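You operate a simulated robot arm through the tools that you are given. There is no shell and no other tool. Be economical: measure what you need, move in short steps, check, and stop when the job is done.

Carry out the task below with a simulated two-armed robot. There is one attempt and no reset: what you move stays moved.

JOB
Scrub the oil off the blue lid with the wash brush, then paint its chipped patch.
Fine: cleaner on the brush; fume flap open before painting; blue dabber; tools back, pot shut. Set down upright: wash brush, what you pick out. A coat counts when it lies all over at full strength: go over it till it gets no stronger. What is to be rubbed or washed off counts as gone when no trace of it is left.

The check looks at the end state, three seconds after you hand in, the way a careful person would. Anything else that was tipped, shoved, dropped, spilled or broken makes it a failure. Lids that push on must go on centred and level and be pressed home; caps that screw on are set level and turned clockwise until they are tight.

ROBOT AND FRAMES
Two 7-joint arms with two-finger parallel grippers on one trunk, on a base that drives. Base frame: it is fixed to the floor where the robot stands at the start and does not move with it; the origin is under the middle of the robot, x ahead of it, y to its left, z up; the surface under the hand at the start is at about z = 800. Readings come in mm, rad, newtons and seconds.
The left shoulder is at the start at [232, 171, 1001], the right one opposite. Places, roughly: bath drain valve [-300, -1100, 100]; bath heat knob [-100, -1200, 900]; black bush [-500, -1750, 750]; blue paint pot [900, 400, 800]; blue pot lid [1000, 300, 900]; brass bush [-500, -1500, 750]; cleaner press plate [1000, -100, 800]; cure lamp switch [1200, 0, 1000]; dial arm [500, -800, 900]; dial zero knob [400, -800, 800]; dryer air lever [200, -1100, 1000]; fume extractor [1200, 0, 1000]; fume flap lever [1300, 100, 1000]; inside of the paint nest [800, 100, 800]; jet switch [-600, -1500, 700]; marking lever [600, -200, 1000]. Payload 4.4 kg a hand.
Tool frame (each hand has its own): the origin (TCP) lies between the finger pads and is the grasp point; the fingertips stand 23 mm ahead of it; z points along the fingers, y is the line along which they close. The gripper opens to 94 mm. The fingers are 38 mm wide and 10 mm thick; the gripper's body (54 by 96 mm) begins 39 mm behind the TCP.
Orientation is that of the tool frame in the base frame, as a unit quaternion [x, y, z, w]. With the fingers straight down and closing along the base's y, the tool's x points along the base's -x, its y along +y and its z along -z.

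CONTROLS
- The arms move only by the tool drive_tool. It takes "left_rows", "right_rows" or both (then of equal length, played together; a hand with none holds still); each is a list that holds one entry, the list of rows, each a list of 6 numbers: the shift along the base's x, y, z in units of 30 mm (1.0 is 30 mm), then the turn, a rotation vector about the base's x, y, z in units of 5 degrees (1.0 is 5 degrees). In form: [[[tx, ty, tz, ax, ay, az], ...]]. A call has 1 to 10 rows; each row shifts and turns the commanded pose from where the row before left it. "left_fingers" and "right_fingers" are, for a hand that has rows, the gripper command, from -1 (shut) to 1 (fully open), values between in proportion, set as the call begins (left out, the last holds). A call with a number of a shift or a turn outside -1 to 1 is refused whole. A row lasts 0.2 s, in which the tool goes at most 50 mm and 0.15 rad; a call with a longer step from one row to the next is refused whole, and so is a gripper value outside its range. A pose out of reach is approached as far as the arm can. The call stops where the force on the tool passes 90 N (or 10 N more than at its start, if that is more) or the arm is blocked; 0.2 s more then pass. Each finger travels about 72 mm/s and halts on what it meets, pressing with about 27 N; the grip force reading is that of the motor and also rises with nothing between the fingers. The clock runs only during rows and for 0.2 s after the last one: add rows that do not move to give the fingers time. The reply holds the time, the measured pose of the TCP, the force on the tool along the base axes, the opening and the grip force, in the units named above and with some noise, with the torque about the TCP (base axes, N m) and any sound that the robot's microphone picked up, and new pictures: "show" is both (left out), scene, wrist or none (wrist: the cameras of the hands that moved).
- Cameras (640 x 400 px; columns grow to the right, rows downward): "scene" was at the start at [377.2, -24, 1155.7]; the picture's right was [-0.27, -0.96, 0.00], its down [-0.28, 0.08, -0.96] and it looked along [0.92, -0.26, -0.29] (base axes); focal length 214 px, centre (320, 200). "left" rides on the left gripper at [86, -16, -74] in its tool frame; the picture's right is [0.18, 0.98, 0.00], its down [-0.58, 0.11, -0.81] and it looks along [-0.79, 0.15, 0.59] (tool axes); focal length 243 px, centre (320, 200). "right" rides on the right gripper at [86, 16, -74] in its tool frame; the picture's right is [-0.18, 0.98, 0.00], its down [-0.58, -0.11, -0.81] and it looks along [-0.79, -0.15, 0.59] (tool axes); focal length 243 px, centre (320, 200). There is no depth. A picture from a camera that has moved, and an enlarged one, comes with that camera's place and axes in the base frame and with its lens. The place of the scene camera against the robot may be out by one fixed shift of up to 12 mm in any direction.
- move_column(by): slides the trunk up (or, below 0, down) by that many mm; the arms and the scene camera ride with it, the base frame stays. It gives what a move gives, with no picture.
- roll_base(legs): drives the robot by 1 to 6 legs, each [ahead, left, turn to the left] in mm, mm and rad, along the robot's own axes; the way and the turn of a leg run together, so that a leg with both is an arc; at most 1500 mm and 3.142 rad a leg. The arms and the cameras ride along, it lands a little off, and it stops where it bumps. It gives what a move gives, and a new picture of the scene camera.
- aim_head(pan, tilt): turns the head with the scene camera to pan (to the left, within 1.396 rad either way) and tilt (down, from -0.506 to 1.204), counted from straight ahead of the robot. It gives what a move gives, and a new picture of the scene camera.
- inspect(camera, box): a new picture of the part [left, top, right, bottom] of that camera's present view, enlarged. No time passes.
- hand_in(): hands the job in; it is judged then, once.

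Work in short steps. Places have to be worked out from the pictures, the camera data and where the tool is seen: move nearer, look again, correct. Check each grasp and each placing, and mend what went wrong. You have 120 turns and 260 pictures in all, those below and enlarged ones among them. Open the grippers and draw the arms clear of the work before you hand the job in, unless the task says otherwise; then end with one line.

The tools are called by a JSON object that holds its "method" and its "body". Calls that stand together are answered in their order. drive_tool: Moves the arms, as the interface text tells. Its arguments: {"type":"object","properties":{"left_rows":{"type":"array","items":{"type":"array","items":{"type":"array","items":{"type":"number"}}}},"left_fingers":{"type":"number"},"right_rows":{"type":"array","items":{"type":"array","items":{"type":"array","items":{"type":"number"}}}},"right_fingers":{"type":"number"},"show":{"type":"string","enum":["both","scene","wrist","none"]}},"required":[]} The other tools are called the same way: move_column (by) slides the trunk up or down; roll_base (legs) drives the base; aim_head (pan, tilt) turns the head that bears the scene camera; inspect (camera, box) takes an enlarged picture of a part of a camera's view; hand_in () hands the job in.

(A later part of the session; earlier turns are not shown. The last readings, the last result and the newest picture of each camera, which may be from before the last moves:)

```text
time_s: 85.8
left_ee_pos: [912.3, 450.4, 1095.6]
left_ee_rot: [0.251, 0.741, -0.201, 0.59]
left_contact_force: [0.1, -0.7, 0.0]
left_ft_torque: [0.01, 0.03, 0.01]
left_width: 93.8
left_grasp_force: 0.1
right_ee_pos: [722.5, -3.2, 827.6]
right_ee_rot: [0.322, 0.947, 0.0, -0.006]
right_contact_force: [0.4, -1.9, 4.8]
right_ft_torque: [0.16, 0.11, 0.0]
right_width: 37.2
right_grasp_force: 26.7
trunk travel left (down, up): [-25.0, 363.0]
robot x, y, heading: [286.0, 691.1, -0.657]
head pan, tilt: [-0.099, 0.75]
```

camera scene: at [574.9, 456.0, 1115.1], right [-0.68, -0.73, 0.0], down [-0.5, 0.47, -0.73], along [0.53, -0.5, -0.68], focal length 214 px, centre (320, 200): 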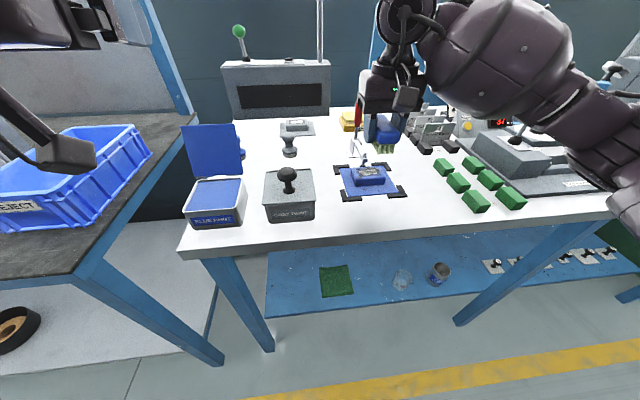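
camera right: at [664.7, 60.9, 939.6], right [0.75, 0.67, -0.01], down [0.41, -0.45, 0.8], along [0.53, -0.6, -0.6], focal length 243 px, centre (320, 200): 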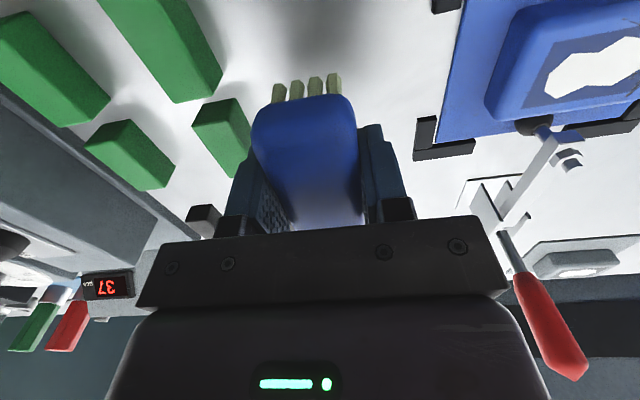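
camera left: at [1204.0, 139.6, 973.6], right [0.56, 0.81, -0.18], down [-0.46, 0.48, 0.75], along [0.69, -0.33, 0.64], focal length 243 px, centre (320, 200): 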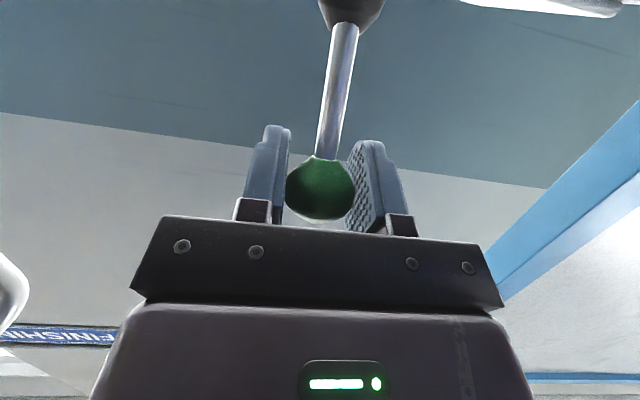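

Contact (4.8 N). Open only to ~63 mm and rise straight up.

{"method": "drive_tool", "body": {"right_rows": [[[0, 0, 0, 0, 0, 0], [0, 0, 0, 0, 0, 0], [0, 0, 0, 0, 0, 0]]], "right_fingers": 0.34, "show": "none"}}

{"method": "drive_tool", "body": {"right_rows": [[[0, 0, 0.5, 0, 0, 0], [0, 0, 0.8, 0, 0, 0], [0, 0, 0.9, 0, 0, 0], [0, 0, 0.9, 0, 0, 0], [0, 0, 0.9, 0, 0, 0], [0, 0, 0.9, 0, 0, 0], [0, 0, 0.9, 0, 0, 0], [0, 0, 0.9, 0, 0, 0], [0, 0, 0.9, 0, 0, 0]]], "show": "both"}}

{"method": "inspect", "body": {"camera": "scene", "box": [340, 110, 500, 230]}}

```text
time_s: 86.6
left_ee_pos: [910.9, 449.5, 1094.2]
left_ee_rot: [0.251, 0.741, -0.201, 0.589]
left_contact_force: [0.2, 0.5, 0.2]
left_ft_torque: [0.01, -0.02, -0.01]
left_width: 93.9
left_grasp_force: 0.1
right_ee_pos: [721.9, -3.1, 826.8]
right_ee_rot: [0.323, 0.946, 0.0, -0.008]
right_contact_force: [-0.5, -0.2, 0.2]
right_ft_torque: [-0.03, 0.03, 0.0]
right_width: 63.2
right_grasp_force: 0.1
trunk travel left (down, up): [-25.0, 363.0]
robot x, y, heading: [286.5, 689.3, -0.651]
head pan, tilt: [-0.099, 0.75]
```

```text
time_s: 88.6
left_ee_pos: [912.3, 451.5, 1094.9]
left_ee_rot: [0.252, 0.741, -0.201, 0.589]
left_contact_force: [0.8, 0.8, -0.2]
left_ft_torque: [0.0, -0.02, 0.01]
left_width: 93.8
left_grasp_force: 0.0
right_ee_pos: [721.4, -3.3, 1054.3]
right_ee_rot: [0.322, 0.947, -0.001, -0.006]
right_contact_force: [0.2, 0.4, 0.2]
right_ft_torque: [-0.02, -0.03, 0.02]
right_width: 63.1
right_grasp_force: 0.0
trunk travel left (down, up): [-25.0, 363.0]
robot x, y, heading: [289.8, 688.7, -0.655]
head pan, tilt: [-0.099, 0.75]
camera scene: at [574.5, 456.7, 1115.4], right [-0.68, -0.73, 0.0], down [-0.5, 0.47, -0.73], along [0.53, -0.5, -0.68], focal length 214 px, centre (320, 200)
camera right: at [665.0, 62.2, 1129.3], right [0.75, 0.67, -0.01], down [0.41, -0.44, 0.8], along [0.53, -0.6, -0.6], focal length 243 px, centre (320, 200)
```

scene: 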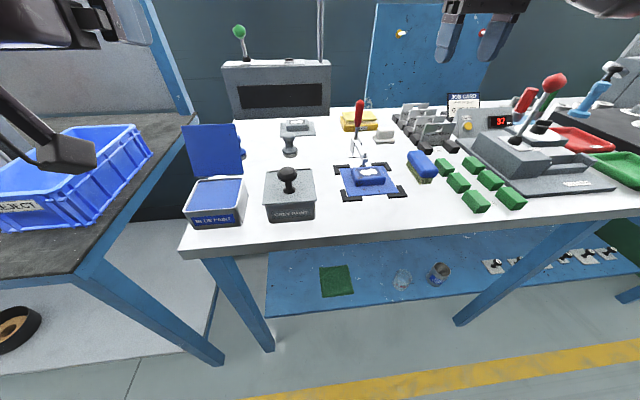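
right: 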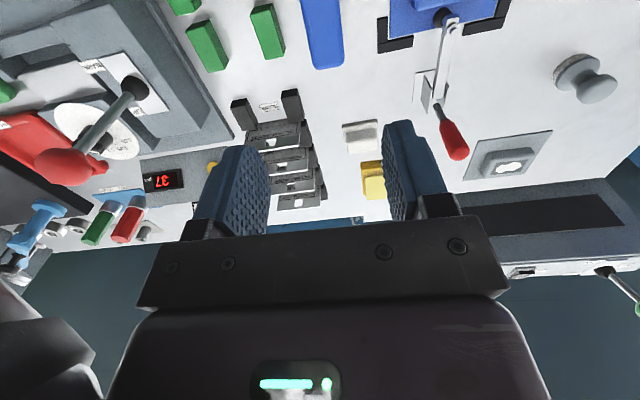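

```text
3.33 times, centred on (420, 170) of scene
camera zoom: at [574.5, 456.7, 1115.4], right [-0.68, -0.73, 0.0], down [-0.5, 0.47, -0.73], along [0.53, -0.5, -0.68], focal length 715 px, centre (-13, 300)
```

zoom: 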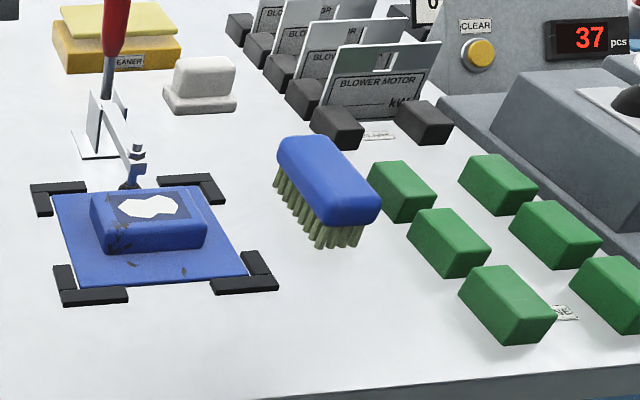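

Brush is upright back in place, everything else untouched. Next the blue dabber with the left hand: rotate the left tool to point down while moving over the dabber (~(1085,280)).

{"method": "drive_tool", "body": {"left_rows": [[[0.36, -0.35, 0.2, 0.609, 0.793, 0], [0.36, -0.35, 0.2, 0.609, 0.793, 0], [0.36, -0.35, 0.2, 0.609, 0.793, 0], [0.36, -0.35, 0, 0.609, 0.793, 0], [0.36, -0.35, 0, 0.609, 0.793, 0], [0.36, -0.35, 0, 0.609, 0.793, 0], [0.36, -0.35, 0, 0.609, 0.793, 0], [0.36, -0.35, 0, 0.609, 0.793, 0], [0.36, -0.35, 0, 0.609, 0.793, 0], [0.36, -0.35, 0, 0.609, 0.793, 0]]], "show": "none"}}

{"method": "drive_tool", "body": {"left_rows": [[[0.36, -0.35, 0, 0.609, 0.793, 0], [0.36, -0.35, 0, 0.609, 0.793, 0], [0.36, -0.35, 0, 0.609, 0.793, 0], [0.36, -0.35, 0, 0.609, 0.793, 0], [0.3, -0.3, 0, 0.609, 0.793, 0]]], "show": "both"}}

```text
time_s: 90.8
left_ee_pos: [1021.4, 345.9, 1112.4]
left_ee_rot: [0.312, 0.922, -0.076, 0.218]
left_contact_force: [1.2, -0.5, -0.4]
left_ft_torque: [-0.03, 0.0, 0.0]
left_width: 94.0
left_grasp_force: 0.0
right_ee_pos: [723.9, -4.8, 1052.7]
right_ee_rot: [0.322, 0.947, 0.0, -0.009]
right_contact_force: [0.3, 0.6, 0.1]
right_ft_torque: [0.04, 0.02, -0.04]
right_width: 62.8
right_grasp_force: 0.1
trunk travel left (down, up): [-25.0, 363.0]
robot x, y, heading: [287.0, 688.8, -0.656]
head pan, tilt: [-0.099, 0.75]
```

```text
time_s: 92.0
left_ee_pos: [1079.6, 383.1, 1124.3]
left_ee_rot: [0.319, 0.942, -0.035, 0.097]
left_contact_force: [-0.6, 0.3, 0.1]
left_ft_torque: [-0.01, -0.01, -0.01]
left_width: 94.2
left_grasp_force: 0.1
left hand out of reach, approached as far as the arm can: row 1, 2, 3, 4, 5
right_ee_pos: [723.1, -5.2, 1053.5]
right_ee_rot: [0.322, 0.947, 0.0, -0.007]
right_contact_force: [1.0, 0.2, 0.5]
right_ft_torque: [-0.02, -0.01, 0.0]
right_width: 62.9
right_grasp_force: 0.1
trunk travel left (down, up): [-25.0, 363.0]
robot x, y, heading: [286.0, 687.5, -0.657]
head pan, tilt: [-0.099, 0.75]
camera scene: at [575.1, 456.1, 1115.0], right [-0.68, -0.73, 0.0], down [-0.5, 0.47, -0.73], along [0.53, -0.5, -0.68], focal length 214 px, centre (320, 200)
camera left: at [991.3, 429.7, 1179.9], right [0.45, 0.89, -0.04], down [0.39, -0.16, 0.91], along [0.8, -0.43, -0.42], focal length 243 px, centre (320, 200)
```

scene: 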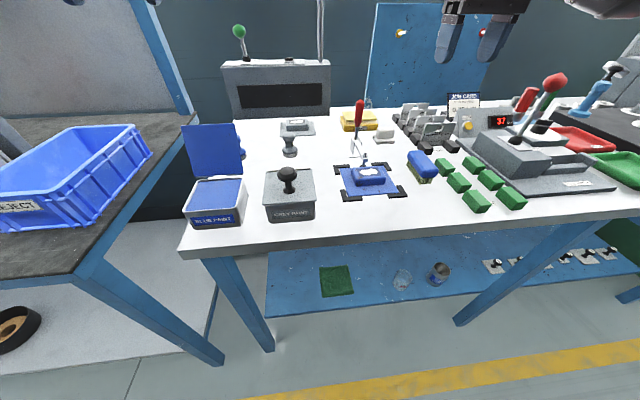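
left: 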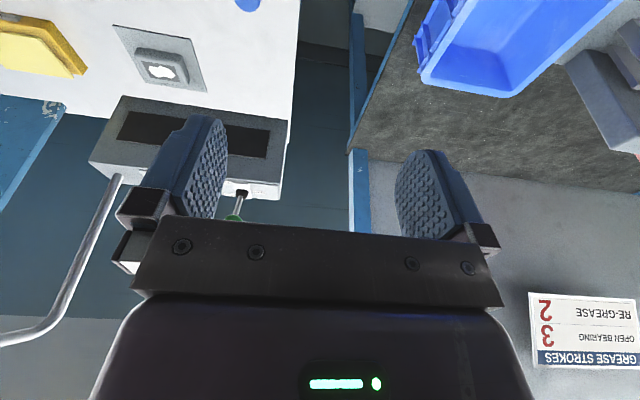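

Too high for reach at that distance; descend while moving over the dabber and finishing the rotation.

{"method": "drive_tool", "body": {"left_rows": [[[0, -0.5, -0.9, 0.365, 0.476, 0], [0, -0.5, -0.9, 0.365, 0.476, 0], [0, -0.5, -0.9, 0.365, 0.476, 0], [0, -0.5, -0.9, 0.365, 0.476, 0], [0, -0.5, -0.9, 0, 0, 0], [0, -0.5, -0.9, 0, 0, 0]]], "show": "both"}}

```text
time_s: 93.4
left_ee_pos: [1136.6, 403.7, 988.1]
left_ee_rot: [0.32, 0.947, -0.001, -0.001]
left_contact_force: [0.1, -0.4, 0.2]
left_ft_torque: [0.01, 0.03, -0.03]
left_width: 94.1
left_grasp_force: 0.2
left hand out of reach, approached as far as the arm can: row 1, 2, 3, 4, 5, 6
right_ee_pos: [724.0, -4.6, 1052.2]
right_ee_rot: [0.322, 0.947, 0.0, -0.008]
right_contact_force: [0.2, -0.9, -0.8]
right_ft_torque: [0.04, 0.0, 0.02]
right_width: 63.0
right_grasp_force: 0.1
trunk travel left (down, up): [-25.0, 363.0]
robot x, y, heading: [287.4, 689.3, -0.657]
head pan, tilt: [-0.099, 0.75]
camera scene: at [575.3, 455.7, 1114.7], right [-0.68, -0.73, 0.0], down [-0.5, 0.47, -0.73], along [0.53, -0.5, -0.68], focal length 214 px, centre (320, 200)
camera left: at [1056.7, 441.9, 1063.9], right [0.45, 0.89, 0.0], down [0.53, -0.26, 0.81], along [0.72, -0.36, -0.59], focal length 243 px, centre (320, 200)
```

scene: 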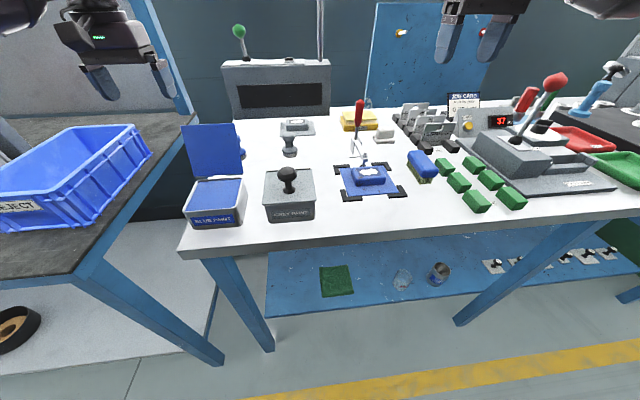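
left: 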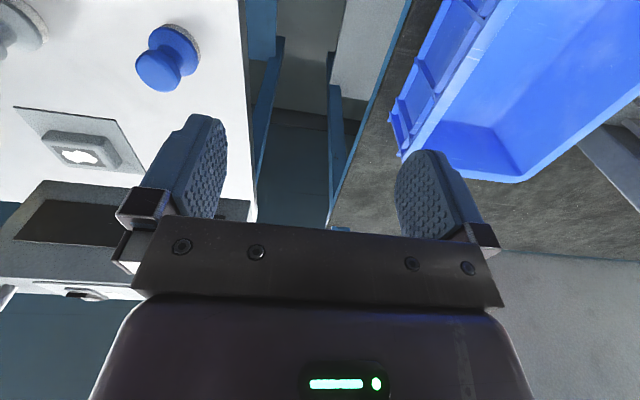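

Dabber base is at about (1084, 279), knob top z≈860. Raise the right hand for clearance, then roll the base right/ahead so the left hand comes over the dabber.

{"method": "drive_tool", "body": {"right_rows": [[[-0.3, 0.3, 0.9, 0, 0, 0], [-0.3, 0.3, 0.9, 0, 0, 0], [-0.3, 0.3, 0.9, 0, 0, 0], [-0.3, 0.3, 0.9, 0, 0, 0]]], "right_fingers": 1, "show": "none"}}

{"method": "roll_base", "body": {"legs": [[40, -130, 0]]}}

{"method": "inspect", "body": {"camera": "left", "box": [0, 0, 640, 400]}}

```text
time_s: 94.4
left_ee_pos: [1134.6, 403.6, 991.8]
left_ee_rot: [0.321, 0.947, -0.002, 0.0]
left_contact_force: [-0.1, 0.3, 0.9]
left_ft_torque: [-0.03, -0.01, 0.0]
left_width: 94.1
left_grasp_force: 0.0
right_ee_pos: [688.0, 32.7, 1165.1]
right_ee_rot: [0.322, 0.947, 0.0, -0.008]
right_contact_force: [-0.8, -0.3, 0.2]
right_ft_torque: [0.0, 0.02, -0.01]
right_width: 94.0
right_grasp_force: 0.1
trunk travel left (down, up): [-25.0, 363.0]
robot x, y, heading: [285.8, 688.6, -0.65]
head pan, tilt: [-0.099, 0.75]
```

```text
time_s: 96.2
left_ee_pos: [1088.1, 275.2, 989.7]
left_ee_rot: [0.321, 0.947, -0.002, 0.0]
left_contact_force: [0.4, -0.6, 0.2]
left_ft_torque: [0.01, 0.03, -0.01]
left_width: 93.8
left_grasp_force: 0.1
right_ee_pos: [640.4, -96.3, 1162.8]
right_ee_rot: [0.323, 0.946, 0.001, -0.008]
right_contact_force: [1.0, 0.4, -0.5]
right_ft_torque: [-0.01, 0.03, -0.03]
right_width: 94.0
right_grasp_force: 0.0
trunk travel left (down, up): [-25.0, 363.0]
robot x, y, heading: [240.3, 560.6, -0.653]
head pan, tilt: [-0.099, 0.75]
camera scene: at [527.3, 327.5, 1115.1], right [-0.68, -0.73, 0.0], down [-0.5, 0.47, -0.73], along [0.53, -0.5, -0.68], focal length 214 px, centre (320, 200)
```

scene: 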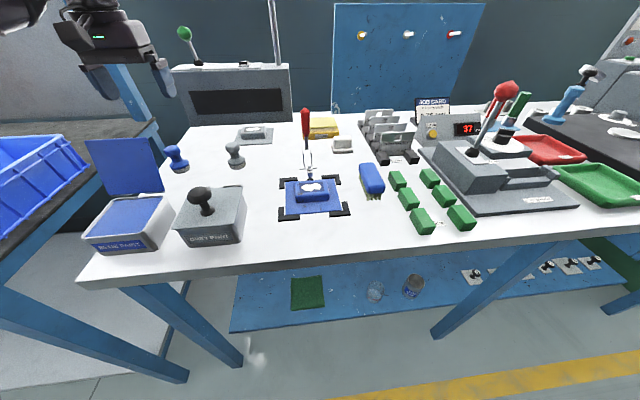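

```text
1.00 times, centred on (320, 200) of left (not enlarged: the box is as wide or as high as the picture)
camera zoom: at [1008.7, 313.2, 1065.0], right [0.45, 0.89, 0.0], down [0.53, -0.26, 0.81], along [0.72, -0.37, -0.59], focal length 243 px, centre (320, 200)
```

zoom: 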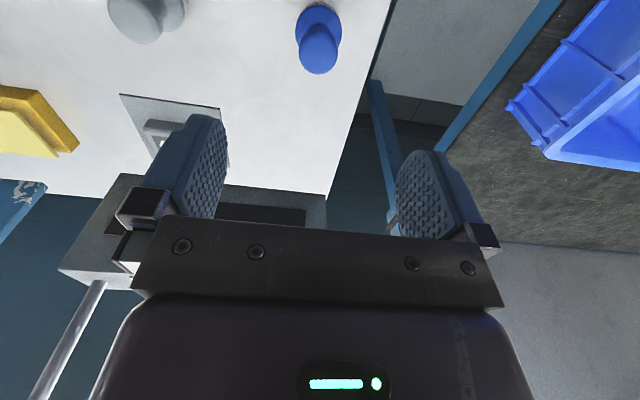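

Hand is nearly over the dabber. Check dabber shape and pot in zoom.

{"method": "inspect", "body": {"camera": "scene", "box": [70, 120, 260, 260]}}

{"method": "drive_tool", "body": {"left_rows": [[[-0.1, -0.13, -0.8, 0, 0, 0], [0, 0, -0.8, 0, 0, 0], [0, 0, -0.8, 0, 0, 0]]], "left_fingers": 0.5, "show": "both"}}

```text
2.86 times, centred on (165, 190) of scene
camera zoom: at [527.3, 327.5, 1115.1], right [-0.68, -0.73, 0.0], down [-0.5, 0.47, -0.73], along [0.53, -0.5, -0.68], focal length 613 px, centre (763, 229)
```

zoom: 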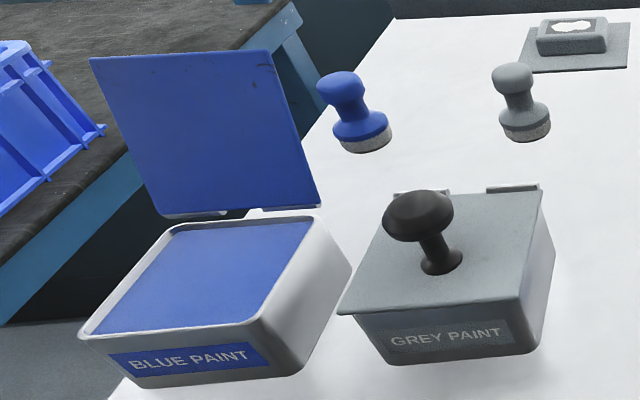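

```text
time_s: 97.0
left_ee_pos: [1085.8, 271.7, 917.1]
left_ee_rot: [0.321, 0.947, -0.003, 0.0]
left_contact_force: [-0.3, 0.9, -1.5]
left_ft_torque: [-0.02, 0.01, 0.03]
left_width: 70.9
left_grasp_force: 0.0
right_ee_pos: [640.2, -95.7, 1162.8]
right_ee_rot: [0.323, 0.946, 0.0, -0.009]
right_contact_force: [-0.4, -0.8, -0.4]
right_ft_torque: [-0.01, 0.02, -0.02]
right_width: 94.3
right_grasp_force: 0.0
trunk travel left (down, up): [-25.0, 363.0]
robot x, y, heading: [242.9, 561.4, -0.66]
head pan, tilt: [-0.099, 0.75]
camera scene: at [527.9, 327.5, 1114.8], right [-0.68, -0.73, 0.0], down [-0.5, 0.47, -0.73], along [0.53, -0.5, -0.68], focal length 214 px, centre (320, 200)
camera left: at [1007.4, 309.6, 992.5], right [0.45, 0.89, 0.0], down [0.53, -0.26, 0.81], along [0.72, -0.37, -0.59], focal length 243 px, centre (320, 200)
```

scene: 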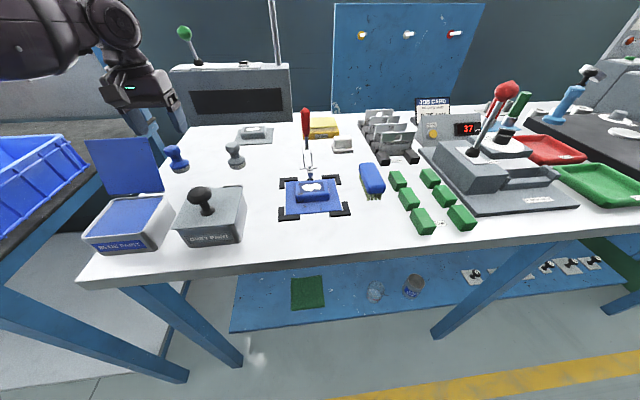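
left: 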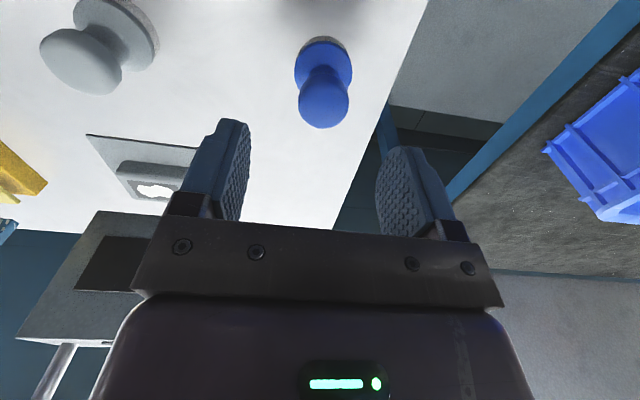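

Aligned. Descend so pads take the dabber's head (TCP z≈855), then close.

{"method": "drive_tool", "body": {"left_rows": [[[0, 0, -0.8, 0, 0, 0], [0, 0, -0.8, 0, 0, 0], [0, 0, -0.47, 0, 0, 0], [0, 0, 0, 0, 0, 0]]], "show": "wrist"}}

{"method": "inspect", "body": {"camera": "scene", "box": [110, 100, 230, 190]}}

```text
time_s: 98.0
left_ee_pos: [1088.8, 274.3, 857.3]
left_ee_rot: [0.32, 0.947, -0.002, 0.0]
left_contact_force: [0.1, 0.2, 1.1]
left_ft_torque: [-0.01, 0.0, -0.01]
left_width: 70.7
left_grasp_force: 0.0
left hand out of reach, approached as far as the arm can: row 2
right_ee_pos: [640.4, -95.1, 1163.1]
right_ee_rot: [0.322, 0.947, -0.001, -0.007]
right_contact_force: [0.8, 0.8, 0.8]
right_ft_torque: [0.01, 0.0, -0.01]
right_width: 94.1
right_grasp_force: 0.0
trunk travel left (down, up): [-25.0, 363.0]
robot x, y, heading: [242.5, 559.6, -0.654]
head pan, tilt: [-0.099, 0.75]
camera left: at [1008.8, 312.9, 931.1], right [0.45, 0.89, 0.0], down [0.53, -0.26, 0.81], along [0.72, -0.37, -0.59], focal length 243 px, centre (320, 200)
```

left: 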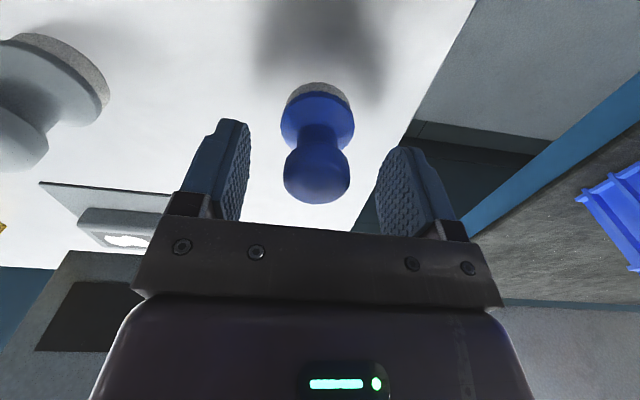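

```text
4.44 times, centred on (170, 145) of scene
camera zoom: at [527.3, 327.8, 1115.2], right [-0.68, -0.73, 0.0], down [-0.5, 0.47, -0.73], along [0.53, -0.5, -0.68], focal length 953 px, centre (987, 444)
```

zoom: 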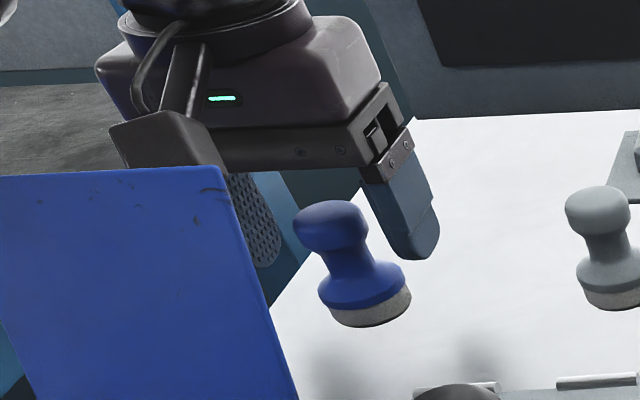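

Head is exactly between the pads. Close.

{"method": "drive_tool", "body": {"left_rows": [[[0, 0, -0.1, 0, 0, 0], [0, 0, 0, 0, 0, 0], [0, 0, 0, 0, 0, 0], [0, 0, 0, 0, 0, 0], [0, 0, 0, 0, 0, 0]]], "left_fingers": -1, "show": "none"}}

{"method": "drive_tool", "body": {"left_rows": [[[0, 0, 0.2, 0, 0, 0], [0, 0, 0.3, 0, 0, 0], [0, 0, 0.5, 0, 0, 0], [0, 0, 0.5, 0, 0, 0]]], "show": "wrist"}}

{"method": "inspect", "body": {"camera": "scene", "box": [110, 80, 230, 190]}}

```text
time_s: 99.2
left_ee_pos: [1087.1, 273.9, 855.7]
left_ee_rot: [0.32, 0.947, -0.001, 0.0]
left_contact_force: [2.9, -3.9, 9.1]
left_ft_torque: [0.42, 0.33, 0.1]
left_width: 30.9
left_grasp_force: 27.1
right_ee_pos: [639.3, -95.4, 1164.3]
right_ee_rot: [0.324, 0.946, -0.001, -0.008]
right_contact_force: [-0.2, -0.3, -0.4]
right_ft_torque: [0.05, 0.0, 0.03]
right_width: 94.1
right_grasp_force: 0.1
trunk travel left (down, up): [-25.0, 363.0]
robot x, y, heading: [241.7, 562.4, -0.656]
head pan, tilt: [-0.099, 0.75]
```

```text
time_s: 100.2
left_ee_pos: [1087.3, 274.7, 900.3]
left_ee_rot: [0.32, 0.947, -0.001, -0.001]
left_contact_force: [-1.2, -0.1, -0.6]
left_ft_torque: [-0.02, 0.01, -0.01]
left_width: 31.0
left_grasp_force: 26.5
right_ee_pos: [640.1, -95.6, 1164.3]
right_ee_rot: [0.323, 0.947, -0.001, -0.007]
right_contact_force: [-0.3, 0.4, 0.2]
right_ft_torque: [0.0, -0.07, 0.02]
right_width: 94.1
right_grasp_force: 0.0
trunk travel left (down, up): [-25.0, 363.0]
robot x, y, heading: [237.9, 561.1, -0.655]
head pan, tilt: [-0.099, 0.75]
camera left: at [1008.6, 312.8, 975.5], right [0.45, 0.89, 0.0], down [0.53, -0.26, 0.81], along [0.72, -0.37, -0.59], focal length 243 px, centre (320, 200)
```

left: 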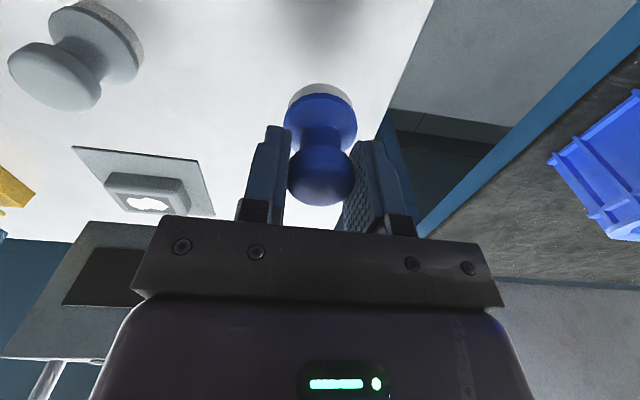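

```text
3.64 times, centred on (170, 135) of scene
camera zoom: at [527.2, 327.9, 1115.3], right [-0.68, -0.73, 0.0], down [-0.5, 0.47, -0.73], along [0.53, -0.5, -0.68], focal length 780 px, centre (866, 436)
```

zoom: 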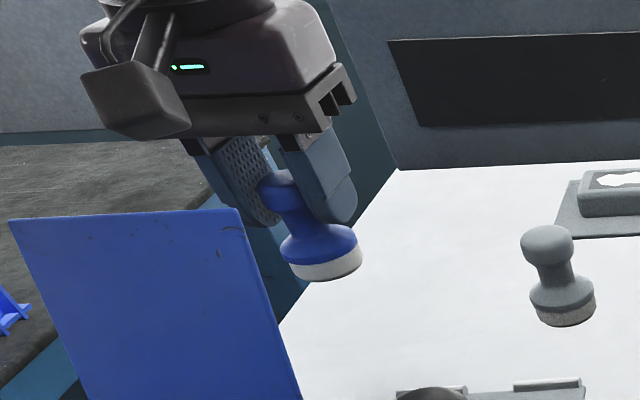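

Dabber held upright (felt bottom ≈ TCP−55). Raise straight up before crossing the open lid.

{"method": "drive_tool", "body": {"left_rows": [[[0, 0, 0.7, 0, 0, 0], [0, 0, 0.7, 0, 0, 0], [0, 0, 0.7, 0, 0, 0], [-0.2, 0.15, 0.7, 0, 0, 0], [-0.3, 0.22, 0.7, 0, 0, 0], [-0.3, 0.22, 0.7, 0, 0, 0], [-0.3, 0.22, 0.5, 0, 0, 0], [-0.3, 0.22, 0, 0, 0, 0]]], "show": "both"}}

```text
time_s: 102.0
left_ee_pos: [1046.5, 307.0, 1040.6]
left_ee_rot: [0.321, 0.947, -0.001, 0.0]
left_contact_force: [-0.3, -0.7, 0.0]
left_ft_torque: [0.0, 0.01, 0.01]
left_width: 30.9
left_grasp_force: 26.7
right_ee_pos: [640.8, -95.9, 1163.0]
right_ee_rot: [0.323, 0.946, 0.0, -0.008]
right_contact_force: [0.8, 0.1, 0.1]
right_ft_torque: [-0.01, -0.01, 0.02]
right_width: 94.2
right_grasp_force: 0.1
trunk travel left (down, up): [-25.0, 363.0]
robot x, y, heading: [238.4, 560.1, -0.653]
head pan, tilt: [-0.099, 0.75]
camera scene: at [527.5, 327.8, 1115.1], right [-0.68, -0.73, 0.0], down [-0.5, 0.47, -0.73], along [0.53, -0.5, -0.68], focal length 214 px, centre (320, 200)
camera left: at [967.0, 344.2, 1115.0], right [0.45, 0.89, 0.0], down [0.53, -0.26, 0.81], along [0.72, -0.37, -0.59], focal length 243 px, centre (320, 200)
```

scene: 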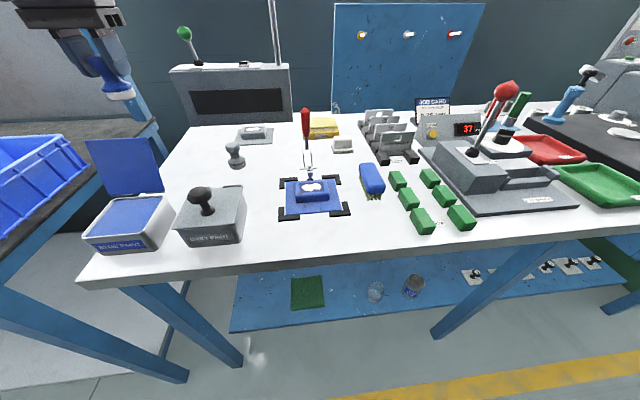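
left: 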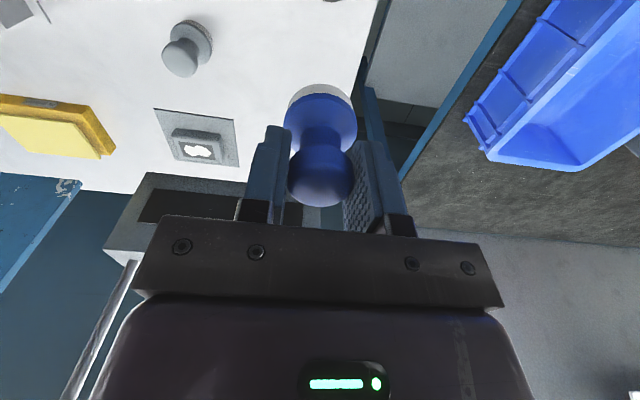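

Now travel over the lid to above the pot.

{"method": "drive_tool", "body": {"left_rows": [[[-0.8, 0.57, 0, 0, 0, 0], [-0.8, 0.57, 0, 0, 0, 0], [-0.8, 0.57, 0, 0, 0, 0], [-0.8, 0.57, 0, 0, 0, 0], [-0.8, 0.57, 0, 0, 0, 0]]], "show": "both"}}

{"method": "inspect", "body": {"camera": "scene", "box": [50, 40, 260, 270]}}

```text
time_s: 103.2
left_ee_pos: [928.1, 392.0, 1038.5]
left_ee_rot: [0.32, 0.947, -0.001, 0.001]
left_contact_force: [0.7, -0.7, 0.1]
left_ft_torque: [0.02, 0.0, -0.01]
left_width: 31.0
left_grasp_force: 27.3
right_ee_pos: [639.1, -96.2, 1163.9]
right_ee_rot: [0.323, 0.946, -0.001, -0.007]
right_contact_force: [0.5, 0.8, 1.2]
right_ft_torque: [0.0, -0.01, -0.01]
right_width: 93.9
right_grasp_force: 0.0
trunk travel left (down, up): [-25.0, 363.0]
robot x, y, heading: [241.1, 560.6, -0.656]
head pan, tilt: [-0.099, 0.75]
camera scene: at [527.3, 328.1, 1115.3], right [-0.68, -0.73, 0.0], down [-0.5, 0.47, -0.73], along [0.53, -0.5, -0.68], focal length 214 px, centre (320, 200)
camera left: at [849.2, 431.0, 1114.5], right [0.45, 0.89, 0.0], down [0.53, -0.26, 0.81], along [0.72, -0.37, -0.59], focal length 243 px, centre (320, 200)
```

scene: 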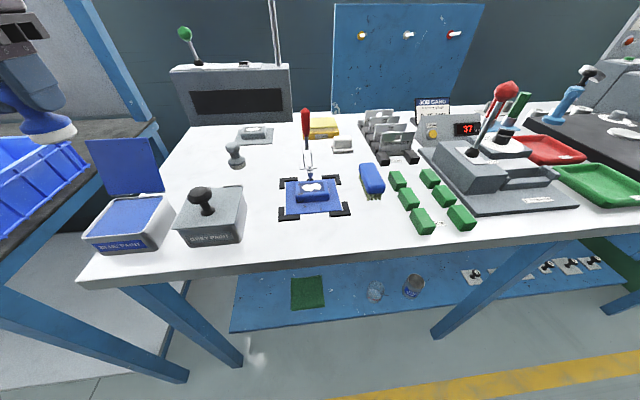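
left: 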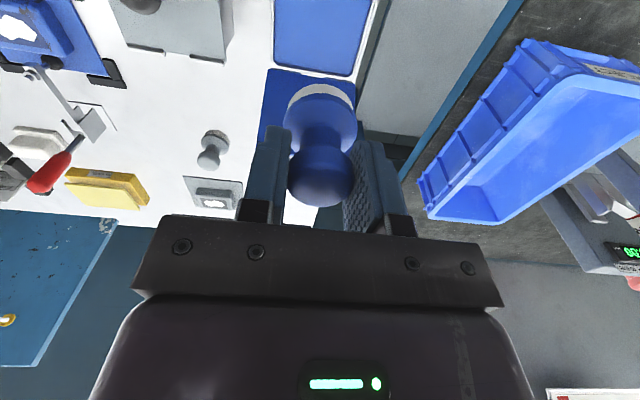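

```text
1.74 times, centred on (155, 155) of scene
camera zoom: at [527.3, 328.1, 1115.3], right [-0.68, -0.73, 0.0], down [-0.5, 0.47, -0.73], along [0.53, -0.5, -0.68], focal length 373 px, centre (607, 278)
```

zoom: 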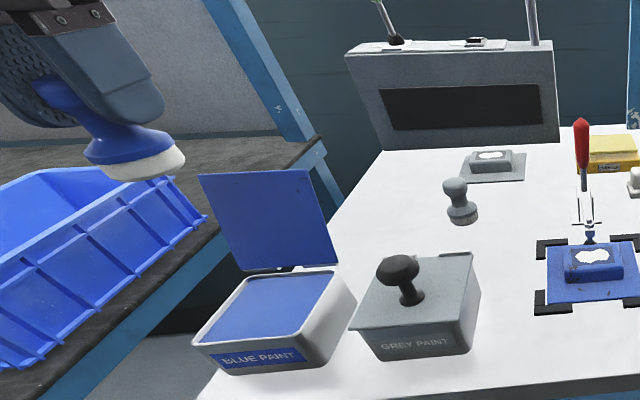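

Pot inner: l≈875, far inner edge n≈536; I shift 12 mm nearer and descend to z≈935.

{"method": "drive_tool", "body": {"left_rows": [[[-0.3, 0.23, -0.6, 0, 0, 0], [0, 0, -0.8, 0, 0, 0], [0, 0, -0.8, 0, 0, 0], [0, 0, -0.8, 0, 0, 0], [0, 0, -0.4, 0, 0, 0]]], "show": "wrist"}}

{"method": "inspect", "body": {"camera": "scene", "box": [40, 90, 260, 280]}}

```text
time_s: 104.4
left_ee_pos: [917.4, 398.0, 937.1]
left_ee_rot: [0.32, 0.947, -0.002, -0.001]
left_contact_force: [-0.8, 0.0, -1.4]
left_ft_torque: [0.0, 0.02, -0.01]
left_width: 30.9
left_grasp_force: 26.9
right_ee_pos: [639.9, -96.3, 1162.6]
right_ee_rot: [0.323, 0.947, -0.001, -0.007]
right_contact_force: [-0.9, -0.5, -0.1]
right_ft_torque: [0.02, 0.01, 0.01]
right_width: 93.9
right_grasp_force: 0.0
trunk travel left (down, up): [-25.0, 363.0]
robot x, y, heading: [241.9, 560.1, -0.651]
head pan, tilt: [-0.099, 0.75]
camera left: at [838.0, 436.6, 1012.1], right [0.45, 0.89, 0.0], down [0.53, -0.26, 0.81], along [0.72, -0.37, -0.59], focal length 243 px, centre (320, 200)
```

left: 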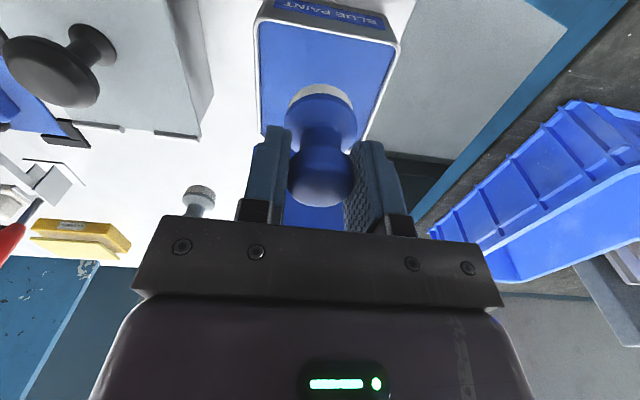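

```text
2.11 times, centred on (150, 185) of scene
camera zoom: at [527.5, 327.7, 1115.1], right [-0.68, -0.73, 0.0], down [-0.5, 0.47, -0.73], along [0.53, -0.5, -0.68], focal length 452 px, centre (678, 232)
```

zoom: 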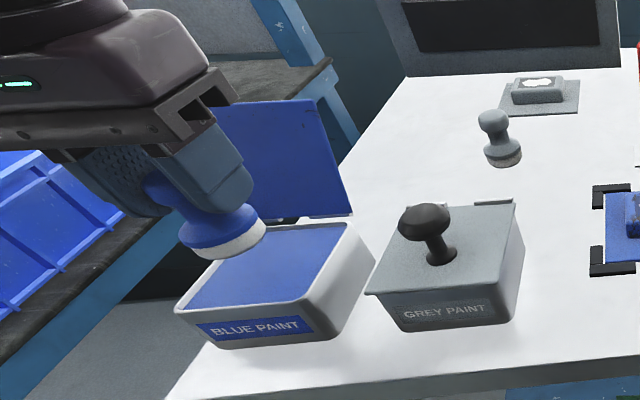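

Centred over paint. Lower until slight contact.

{"method": "drive_tool", "body": {"left_rows": [[[0.05, 0, -0.5, 0, 0, 0], [0, 0, -0.3, 0, 0, 0], [0, 0, -0.1, 0, 0, 0], [0, 0, 0, 0, 0, 0]]], "show": "wrist"}}

{"method": "inspect", "body": {"camera": "scene", "box": [40, 90, 260, 280]}}

```text
time_s: 105.4
left_ee_pos: [917.6, 397.2, 910.7]
left_ee_rot: [0.321, 0.947, -0.002, 0.0]
left_contact_force: [0.3, -0.3, -0.9]
left_ft_torque: [0.01, 0.0, 0.0]
left_width: 30.7
left_grasp_force: 27.1
right_ee_pos: [639.7, -95.4, 1163.9]
right_ee_rot: [0.323, 0.946, 0.0, -0.006]
right_contact_force: [-0.4, -0.8, 0.2]
right_ft_torque: [0.03, -0.01, 0.0]
right_width: 93.9
right_grasp_force: 0.1
trunk travel left (down, up): [-25.0, 363.0]
robot x, y, heading: [239.1, 561.7, -0.652]
head pan, tilt: [-0.099, 0.75]
camera left: at [838.3, 436.5, 985.1], right [0.45, 0.89, 0.0], down [0.53, -0.26, 0.81], along [0.72, -0.37, -0.59], focal length 243 px, centre (320, 200)
```

left: 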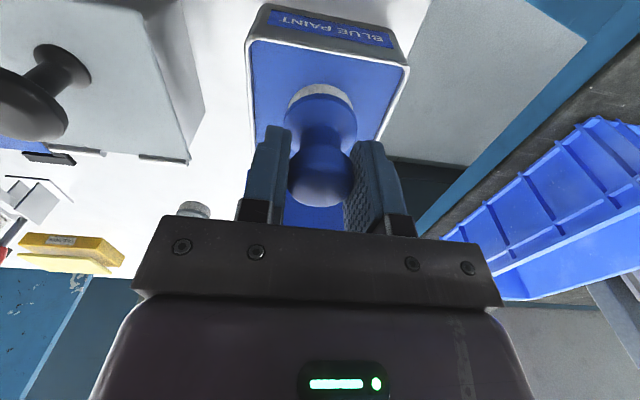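

```text
2.11 times, centred on (150, 185) of scene
camera zoom: at [527.5, 327.7, 1115.1], right [-0.68, -0.73, 0.0], down [-0.5, 0.47, -0.73], along [0.53, -0.5, -0.68], focal length 452 px, centre (678, 232)
```

zoom: 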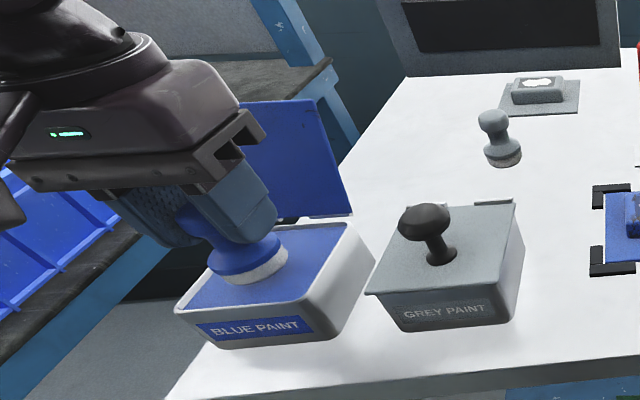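

Still a little above the paint; lower by small steps to contact.

{"method": "drive_tool", "body": {"left_rows": [[[0, 0, -0.15, 0, 0, 0], [0, 0, -0.15, 0, 0, 0], [0, 0, 0, 0, 0, 0]]], "show": "none"}}

{"method": "drive_tool", "body": {"left_rows": [[[0, 0, -0.12, 0, 0, 0], [0, 0, -0.12, 0, 0, 0], [0, 0, 0, 0, 0, 0]]], "show": "none"}}

{"method": "inspect", "body": {"camera": "scene", "box": [40, 90, 260, 280]}}

```text
time_s: 106.2
left_ee_pos: [917.4, 399.4, 902.0]
left_ee_rot: [0.32, 0.947, -0.002, 0.0]
left_contact_force: [0.1, 0.7, -1.2]
left_ft_torque: [0.01, 0.01, 0.03]
left_width: 30.9
left_grasp_force: 26.9
right_ee_pos: [641.7, -93.7, 1164.0]
right_ee_rot: [0.323, 0.946, 0.0, -0.008]
right_contact_force: [0.5, -0.8, -0.5]
right_ft_torque: [0.01, 0.02, -0.01]
right_width: 94.1
right_grasp_force: 0.2
trunk travel left (down, up): [-25.0, 363.0]
robot x, y, heading: [240.0, 563.6, -0.655]
head pan, tilt: [-0.099, 0.75]
```

```text
time_s: 107.0
left_ee_pos: [917.3, 397.9, 897.2]
left_ee_rot: [0.32, 0.948, -0.002, 0.002]
left_contact_force: [0.6, 1.8, 19.6]
left_ft_torque: [0.07, -0.16, 0.01]
left_width: 31.0
left_grasp_force: 27.1
right_ee_pos: [638.4, -95.0, 1164.2]
right_ee_rot: [0.323, 0.947, 0.0, -0.007]
right_contact_force: [-0.2, -0.3, -0.3]
right_ft_torque: [-0.02, 0.02, 0.01]
right_width: 93.7
right_grasp_force: 0.0
trunk travel left (down, up): [-25.0, 363.0]
robot x, y, heading: [236.2, 559.1, -0.657]
head pan, tilt: [-0.099, 0.75]
```

```text
2.11 times, centred on (150, 185) of scene
camera zoom: at [526.2, 328.2, 1115.8], right [-0.68, -0.73, 0.0], down [-0.5, 0.47, -0.73], along [0.53, -0.5, -0.68], focal length 452 px, centre (678, 232)
```

zoom: 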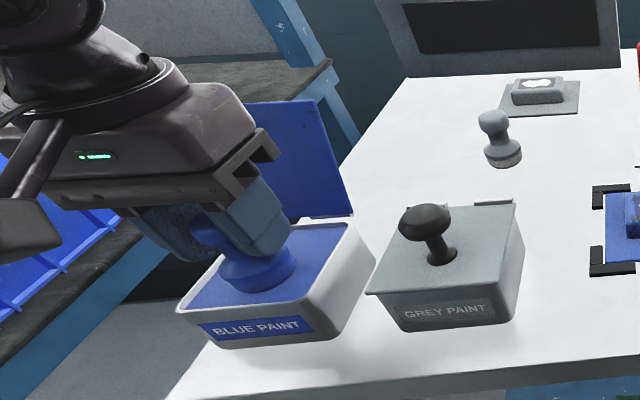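

Felt loaded with blue. Lift clear, then roll the base right so the nest comes to the left arm.

{"method": "drive_tool", "body": {"left_rows": [[[0, 0, 0.3, 0, 0, 0], [0, 0, 0.8, 0, 0, 0], [0, 0, 0.8, 0, 0, 0], [0, 0, 0.8, 0, 0, 0], [0, 0, 0.8, 0, 0, 0], [0, 0, 0.8, 0, 0, 0]]], "show": "wrist"}}

{"method": "roll_base", "body": {"legs": [[0, -230, 0]]}}

```text
time_s: 108.4
left_ee_pos: [915.9, 398.8, 1025.1]
left_ee_rot: [0.321, 0.947, -0.002, -0.001]
left_contact_force: [-0.1, -0.2, -0.7]
left_ft_torque: [-0.02, 0.0, 0.02]
left_width: 31.0
left_grasp_force: 26.8
right_ee_pos: [640.0, -95.6, 1165.2]
right_ee_rot: [0.323, 0.946, -0.001, -0.007]
right_contact_force: [-0.2, 0.2, 0.1]
right_ft_torque: [-0.02, 0.02, -0.02]
right_width: 94.0
right_grasp_force: 0.0
trunk travel left (down, up): [-25.0, 363.0]
robot x, y, heading: [240.3, 561.5, -0.655]
head pan, tilt: [-0.099, 0.75]
camera left: at [836.8, 436.9, 1099.8], right [0.45, 0.89, 0.0], down [0.53, -0.26, 0.81], along [0.72, -0.37, -0.59], focal length 243 px, centre (320, 200)
```

left: 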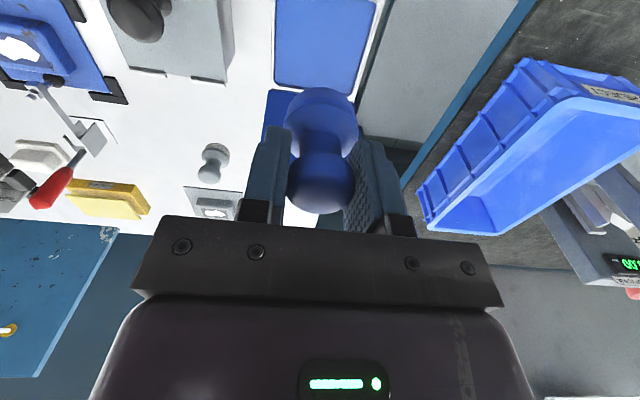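

```text
time_s: 111.0
left_ee_pos: [780.7, 223.0, 1023.8]
left_ee_rot: [0.319, 0.948, -0.002, -0.001]
left_contact_force: [0.2, 0.0, 0.0]
left_ft_torque: [0.01, 0.0, -0.01]
left_width: 30.8
left_grasp_force: 27.2
right_ee_pos: [507.5, -272.3, 1163.9]
right_ee_rot: [0.32, 0.947, 0.0, -0.007]
right_contact_force: [-0.3, 0.1, -0.7]
right_ft_torque: [0.01, 0.0, 0.01]
right_width: 94.2
right_grasp_force: 0.0
trunk travel left (down, up): [-25.0, 363.0]
robot x, y, heading: [106.3, 382.1, -0.652]
head pan, tilt: [-0.099, 0.75]
camera scene: at [392.4, 150.9, 1115.1], right [-0.68, -0.73, 0.0], down [-0.5, 0.46, -0.73], along [0.54, -0.5, -0.68], focal length 214 px, centre (320, 200)
```

scene: 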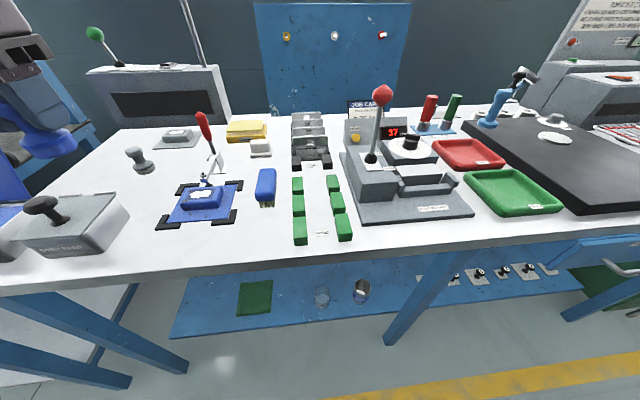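

Chip centre ≈ (793, 103), top z ≈ 826 so contact at TCP ≈ 882. Move above at z≈940 and look.

{"method": "drive_tool", "body": {"left_rows": [[[0.08, -0.8, -0.3, 0, 0, 0], [0.08, -0.8, -0.3, 0, 0, 0], [0.08, -0.8, -0.6, 0, 0, 0], [0.08, -0.8, -0.6, 0, 0, 0], [0.08, -0.8, -0.6, 0, 0, 0], [0, 0, -0.5, 0, 0, 0]]], "show": "wrist"}}

{"method": "inspect", "body": {"camera": "scene", "box": [140, 110, 290, 240]}}

```text
time_s: 112.4
left_ee_pos: [794.7, 104.3, 937.7]
left_ee_rot: [0.318, 0.948, -0.002, 0.0]
left_contact_force: [-0.3, 0.2, -0.1]
left_ft_torque: [0.03, 0.01, 0.03]
left_width: 30.8
left_grasp_force: 27.1
right_ee_pos: [507.2, -272.2, 1163.2]
right_ee_rot: [0.321, 0.947, 0.0, -0.008]
right_contact_force: [-0.7, 0.2, 0.3]
right_ft_torque: [0.0, -0.02, 0.01]
right_width: 93.9
right_grasp_force: 0.0
trunk travel left (down, up): [-25.0, 363.0]
robot x, y, heading: [102.9, 384.9, -0.655]
head pan, tilt: [-0.099, 0.75]
camera left: at [714.7, 142.3, 1011.8], right [0.45, 0.89, 0.0], down [0.53, -0.26, 0.81], along [0.72, -0.36, -0.59], focal length 243 px, centre (320, 200)
```

left: 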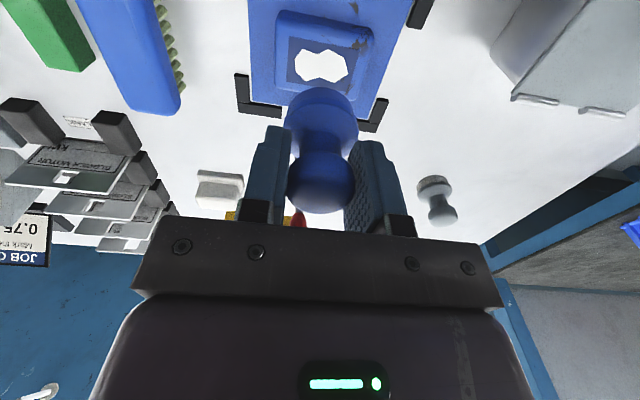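

```text
3.08 times, centred on (215, 175) of scene
camera zoom: at [392.3, 151.4, 1115.3], right [-0.68, -0.73, 0.0], down [-0.5, 0.46, -0.73], along [0.54, -0.5, -0.68], focal length 660 px, centre (643, 277)
```

zoom: 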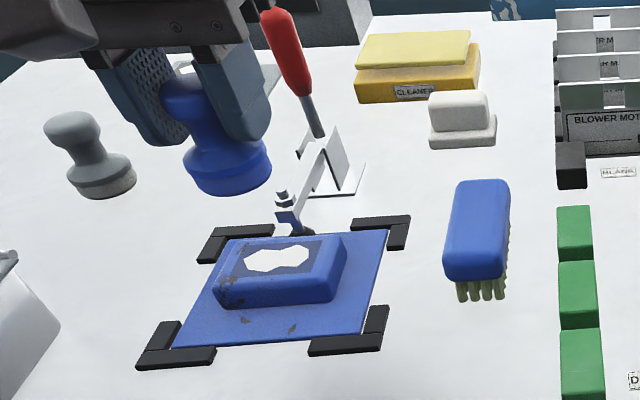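

Wrist view puts the chip at (792,104): TCP is within 3 mm. Descend to near contact.

{"method": "drive_tool", "body": {"left_rows": [[[-0.1, 0, -0.6, 0, 0, 0], [0, 0, -0.6, 0, 0, 0], [0, 0, -0.4, 0, 0, 0], [0, 0, 0, 0, 0, 0]]], "show": "none"}}

{"method": "inspect", "body": {"camera": "scene", "box": [140, 110, 290, 240]}}

{"method": "drive_tool", "body": {"left_rows": [[[0, 0, -0.12, 0, 0, 0], [0, 0, -0.12, 0, 0, 0], [0, 0, 0, 0, 0, 0]]], "show": "none"}}

```text
time_s: 113.4
left_ee_pos: [789.1, 104.8, 889.5]
left_ee_rot: [0.318, 0.948, -0.002, 0.0]
left_contact_force: [0.5, -0.1, 0.2]
left_ft_torque: [-0.03, -0.04, 0.0]
left_width: 30.9
left_grasp_force: 26.8
right_ee_pos: [507.9, -271.2, 1163.4]
right_ee_rot: [0.32, 0.947, -0.001, -0.008]
right_contact_force: [0.3, -0.6, 0.1]
right_ft_torque: [0.03, -0.02, -0.02]
right_width: 94.3
right_grasp_force: 0.1
trunk travel left (down, up): [-25.0, 363.0]
robot x, y, heading: [102.0, 381.1, -0.651]
head pan, tilt: [-0.099, 0.75]
```

```text
3.08 times, centred on (215, 175) of scene
camera zoom: at [392.4, 151.1, 1115.2], right [-0.68, -0.73, 0.0], down [-0.5, 0.46, -0.73], along [0.54, -0.5, -0.68], focal length 660 px, centre (643, 277)
```

zoom: 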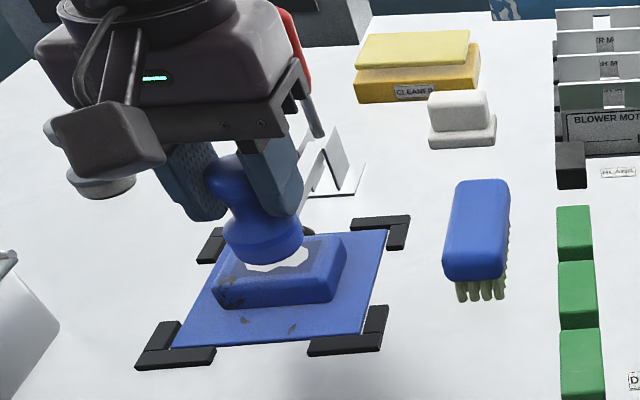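

```text
time_s: 114.2
left_ee_pos: [790.7, 103.9, 881.6]
left_ee_rot: [0.318, 0.948, -0.002, 0.0]
left_contact_force: [-0.3, -0.6, -0.2]
left_ft_torque: [-0.01, 0.0, 0.01]
left_width: 30.7
left_grasp_force: 26.7
right_ee_pos: [507.7, -272.8, 1162.1]
right_ee_rot: [0.321, 0.947, 0.0, -0.007]
right_contact_force: [0.3, -0.1, 0.6]
right_ft_torque: [0.0, 0.0, 0.04]
right_width: 94.0
right_grasp_force: 0.1
trunk travel left (down, up): [-25.0, 363.0]
robot x, y, heading: [105.5, 383.8, -0.646]
head pan, tilt: [-0.099, 0.75]
```

{"method": "drive_tool", "body": {"left_rows": [[[0, 0, -0.1, 0, 0, 0], [0, 0, -0.1, 0, 0, 0], [0, 0, 0, 0, 0, 0]]], "show": "none"}}

```text
time_s: 115.0
left_ee_pos: [789.5, 103.7, 876.8]
left_ee_rot: [0.318, 0.948, -0.002, 0.0]
left_contact_force: [-0.6, -0.1, -0.5]
left_ft_torque: [-0.03, -0.01, -0.02]
left_width: 30.9
left_grasp_force: 26.7
right_ee_pos: [508.2, -272.1, 1162.5]
right_ee_rot: [0.321, 0.947, -0.001, -0.007]
right_contact_force: [-0.1, 0.3, 0.1]
right_ft_torque: [0.01, 0.02, 0.0]
right_width: 93.8
right_grasp_force: 0.0
trunk travel left (down, up): [-25.0, 363.0]
robot x, y, heading: [102.9, 383.3, -0.65]
head pan, tilt: [-0.099, 0.75]
```

{"method": "drive_tool", "body": {"left_rows": [[[0, 0, -0.1, 0, 0, 0], [0, 0, -0.1, 0, 0, 0], [0, 0, 0, 0, 0, 0]]], "show": "none"}}

{"method": "inspect", "body": {"camera": "scene", "box": [160, 140, 270, 230]}}

```text
time_s: 115.8
left_ee_pos: [789.3, 104.2, 875.2]
left_ee_rot: [0.318, 0.948, -0.003, 0.004]
left_contact_force: [3.2, 0.8, 26.5]
left_ft_torque: [0.15, -0.22, 0.0]
left_width: 30.3
left_grasp_force: 26.6
right_ee_pos: [505.3, -270.1, 1165.2]
right_ee_rot: [0.32, 0.947, -0.001, -0.007]
right_contact_force: [0.0, 0.5, 0.4]
right_ft_torque: [0.0, -0.03, 0.02]
right_width: 93.8
right_grasp_force: 0.0
trunk travel left (down, up): [-25.0, 363.0]
robot x, y, heading: [104.1, 384.2, -0.648]
head pan, tilt: [-0.099, 0.75]
```

```text
4.44 times, centred on (215, 185) of scene
camera zoom: at [390.8, 152.1, 1116.4], right [-0.68, -0.73, 0.0], down [-0.5, 0.46, -0.73], along [0.54, -0.5, -0.68], focal length 953 px, centre (787, 267)
```

zoom: 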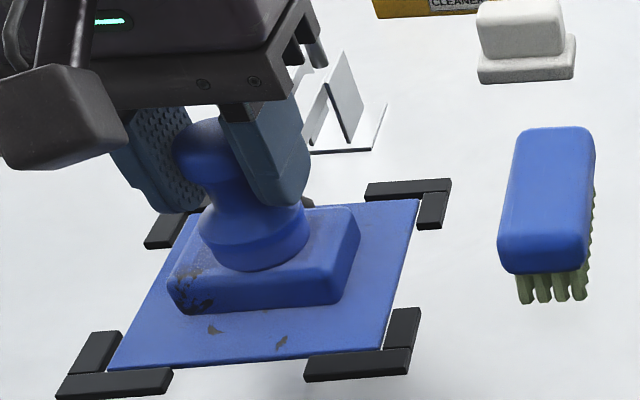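

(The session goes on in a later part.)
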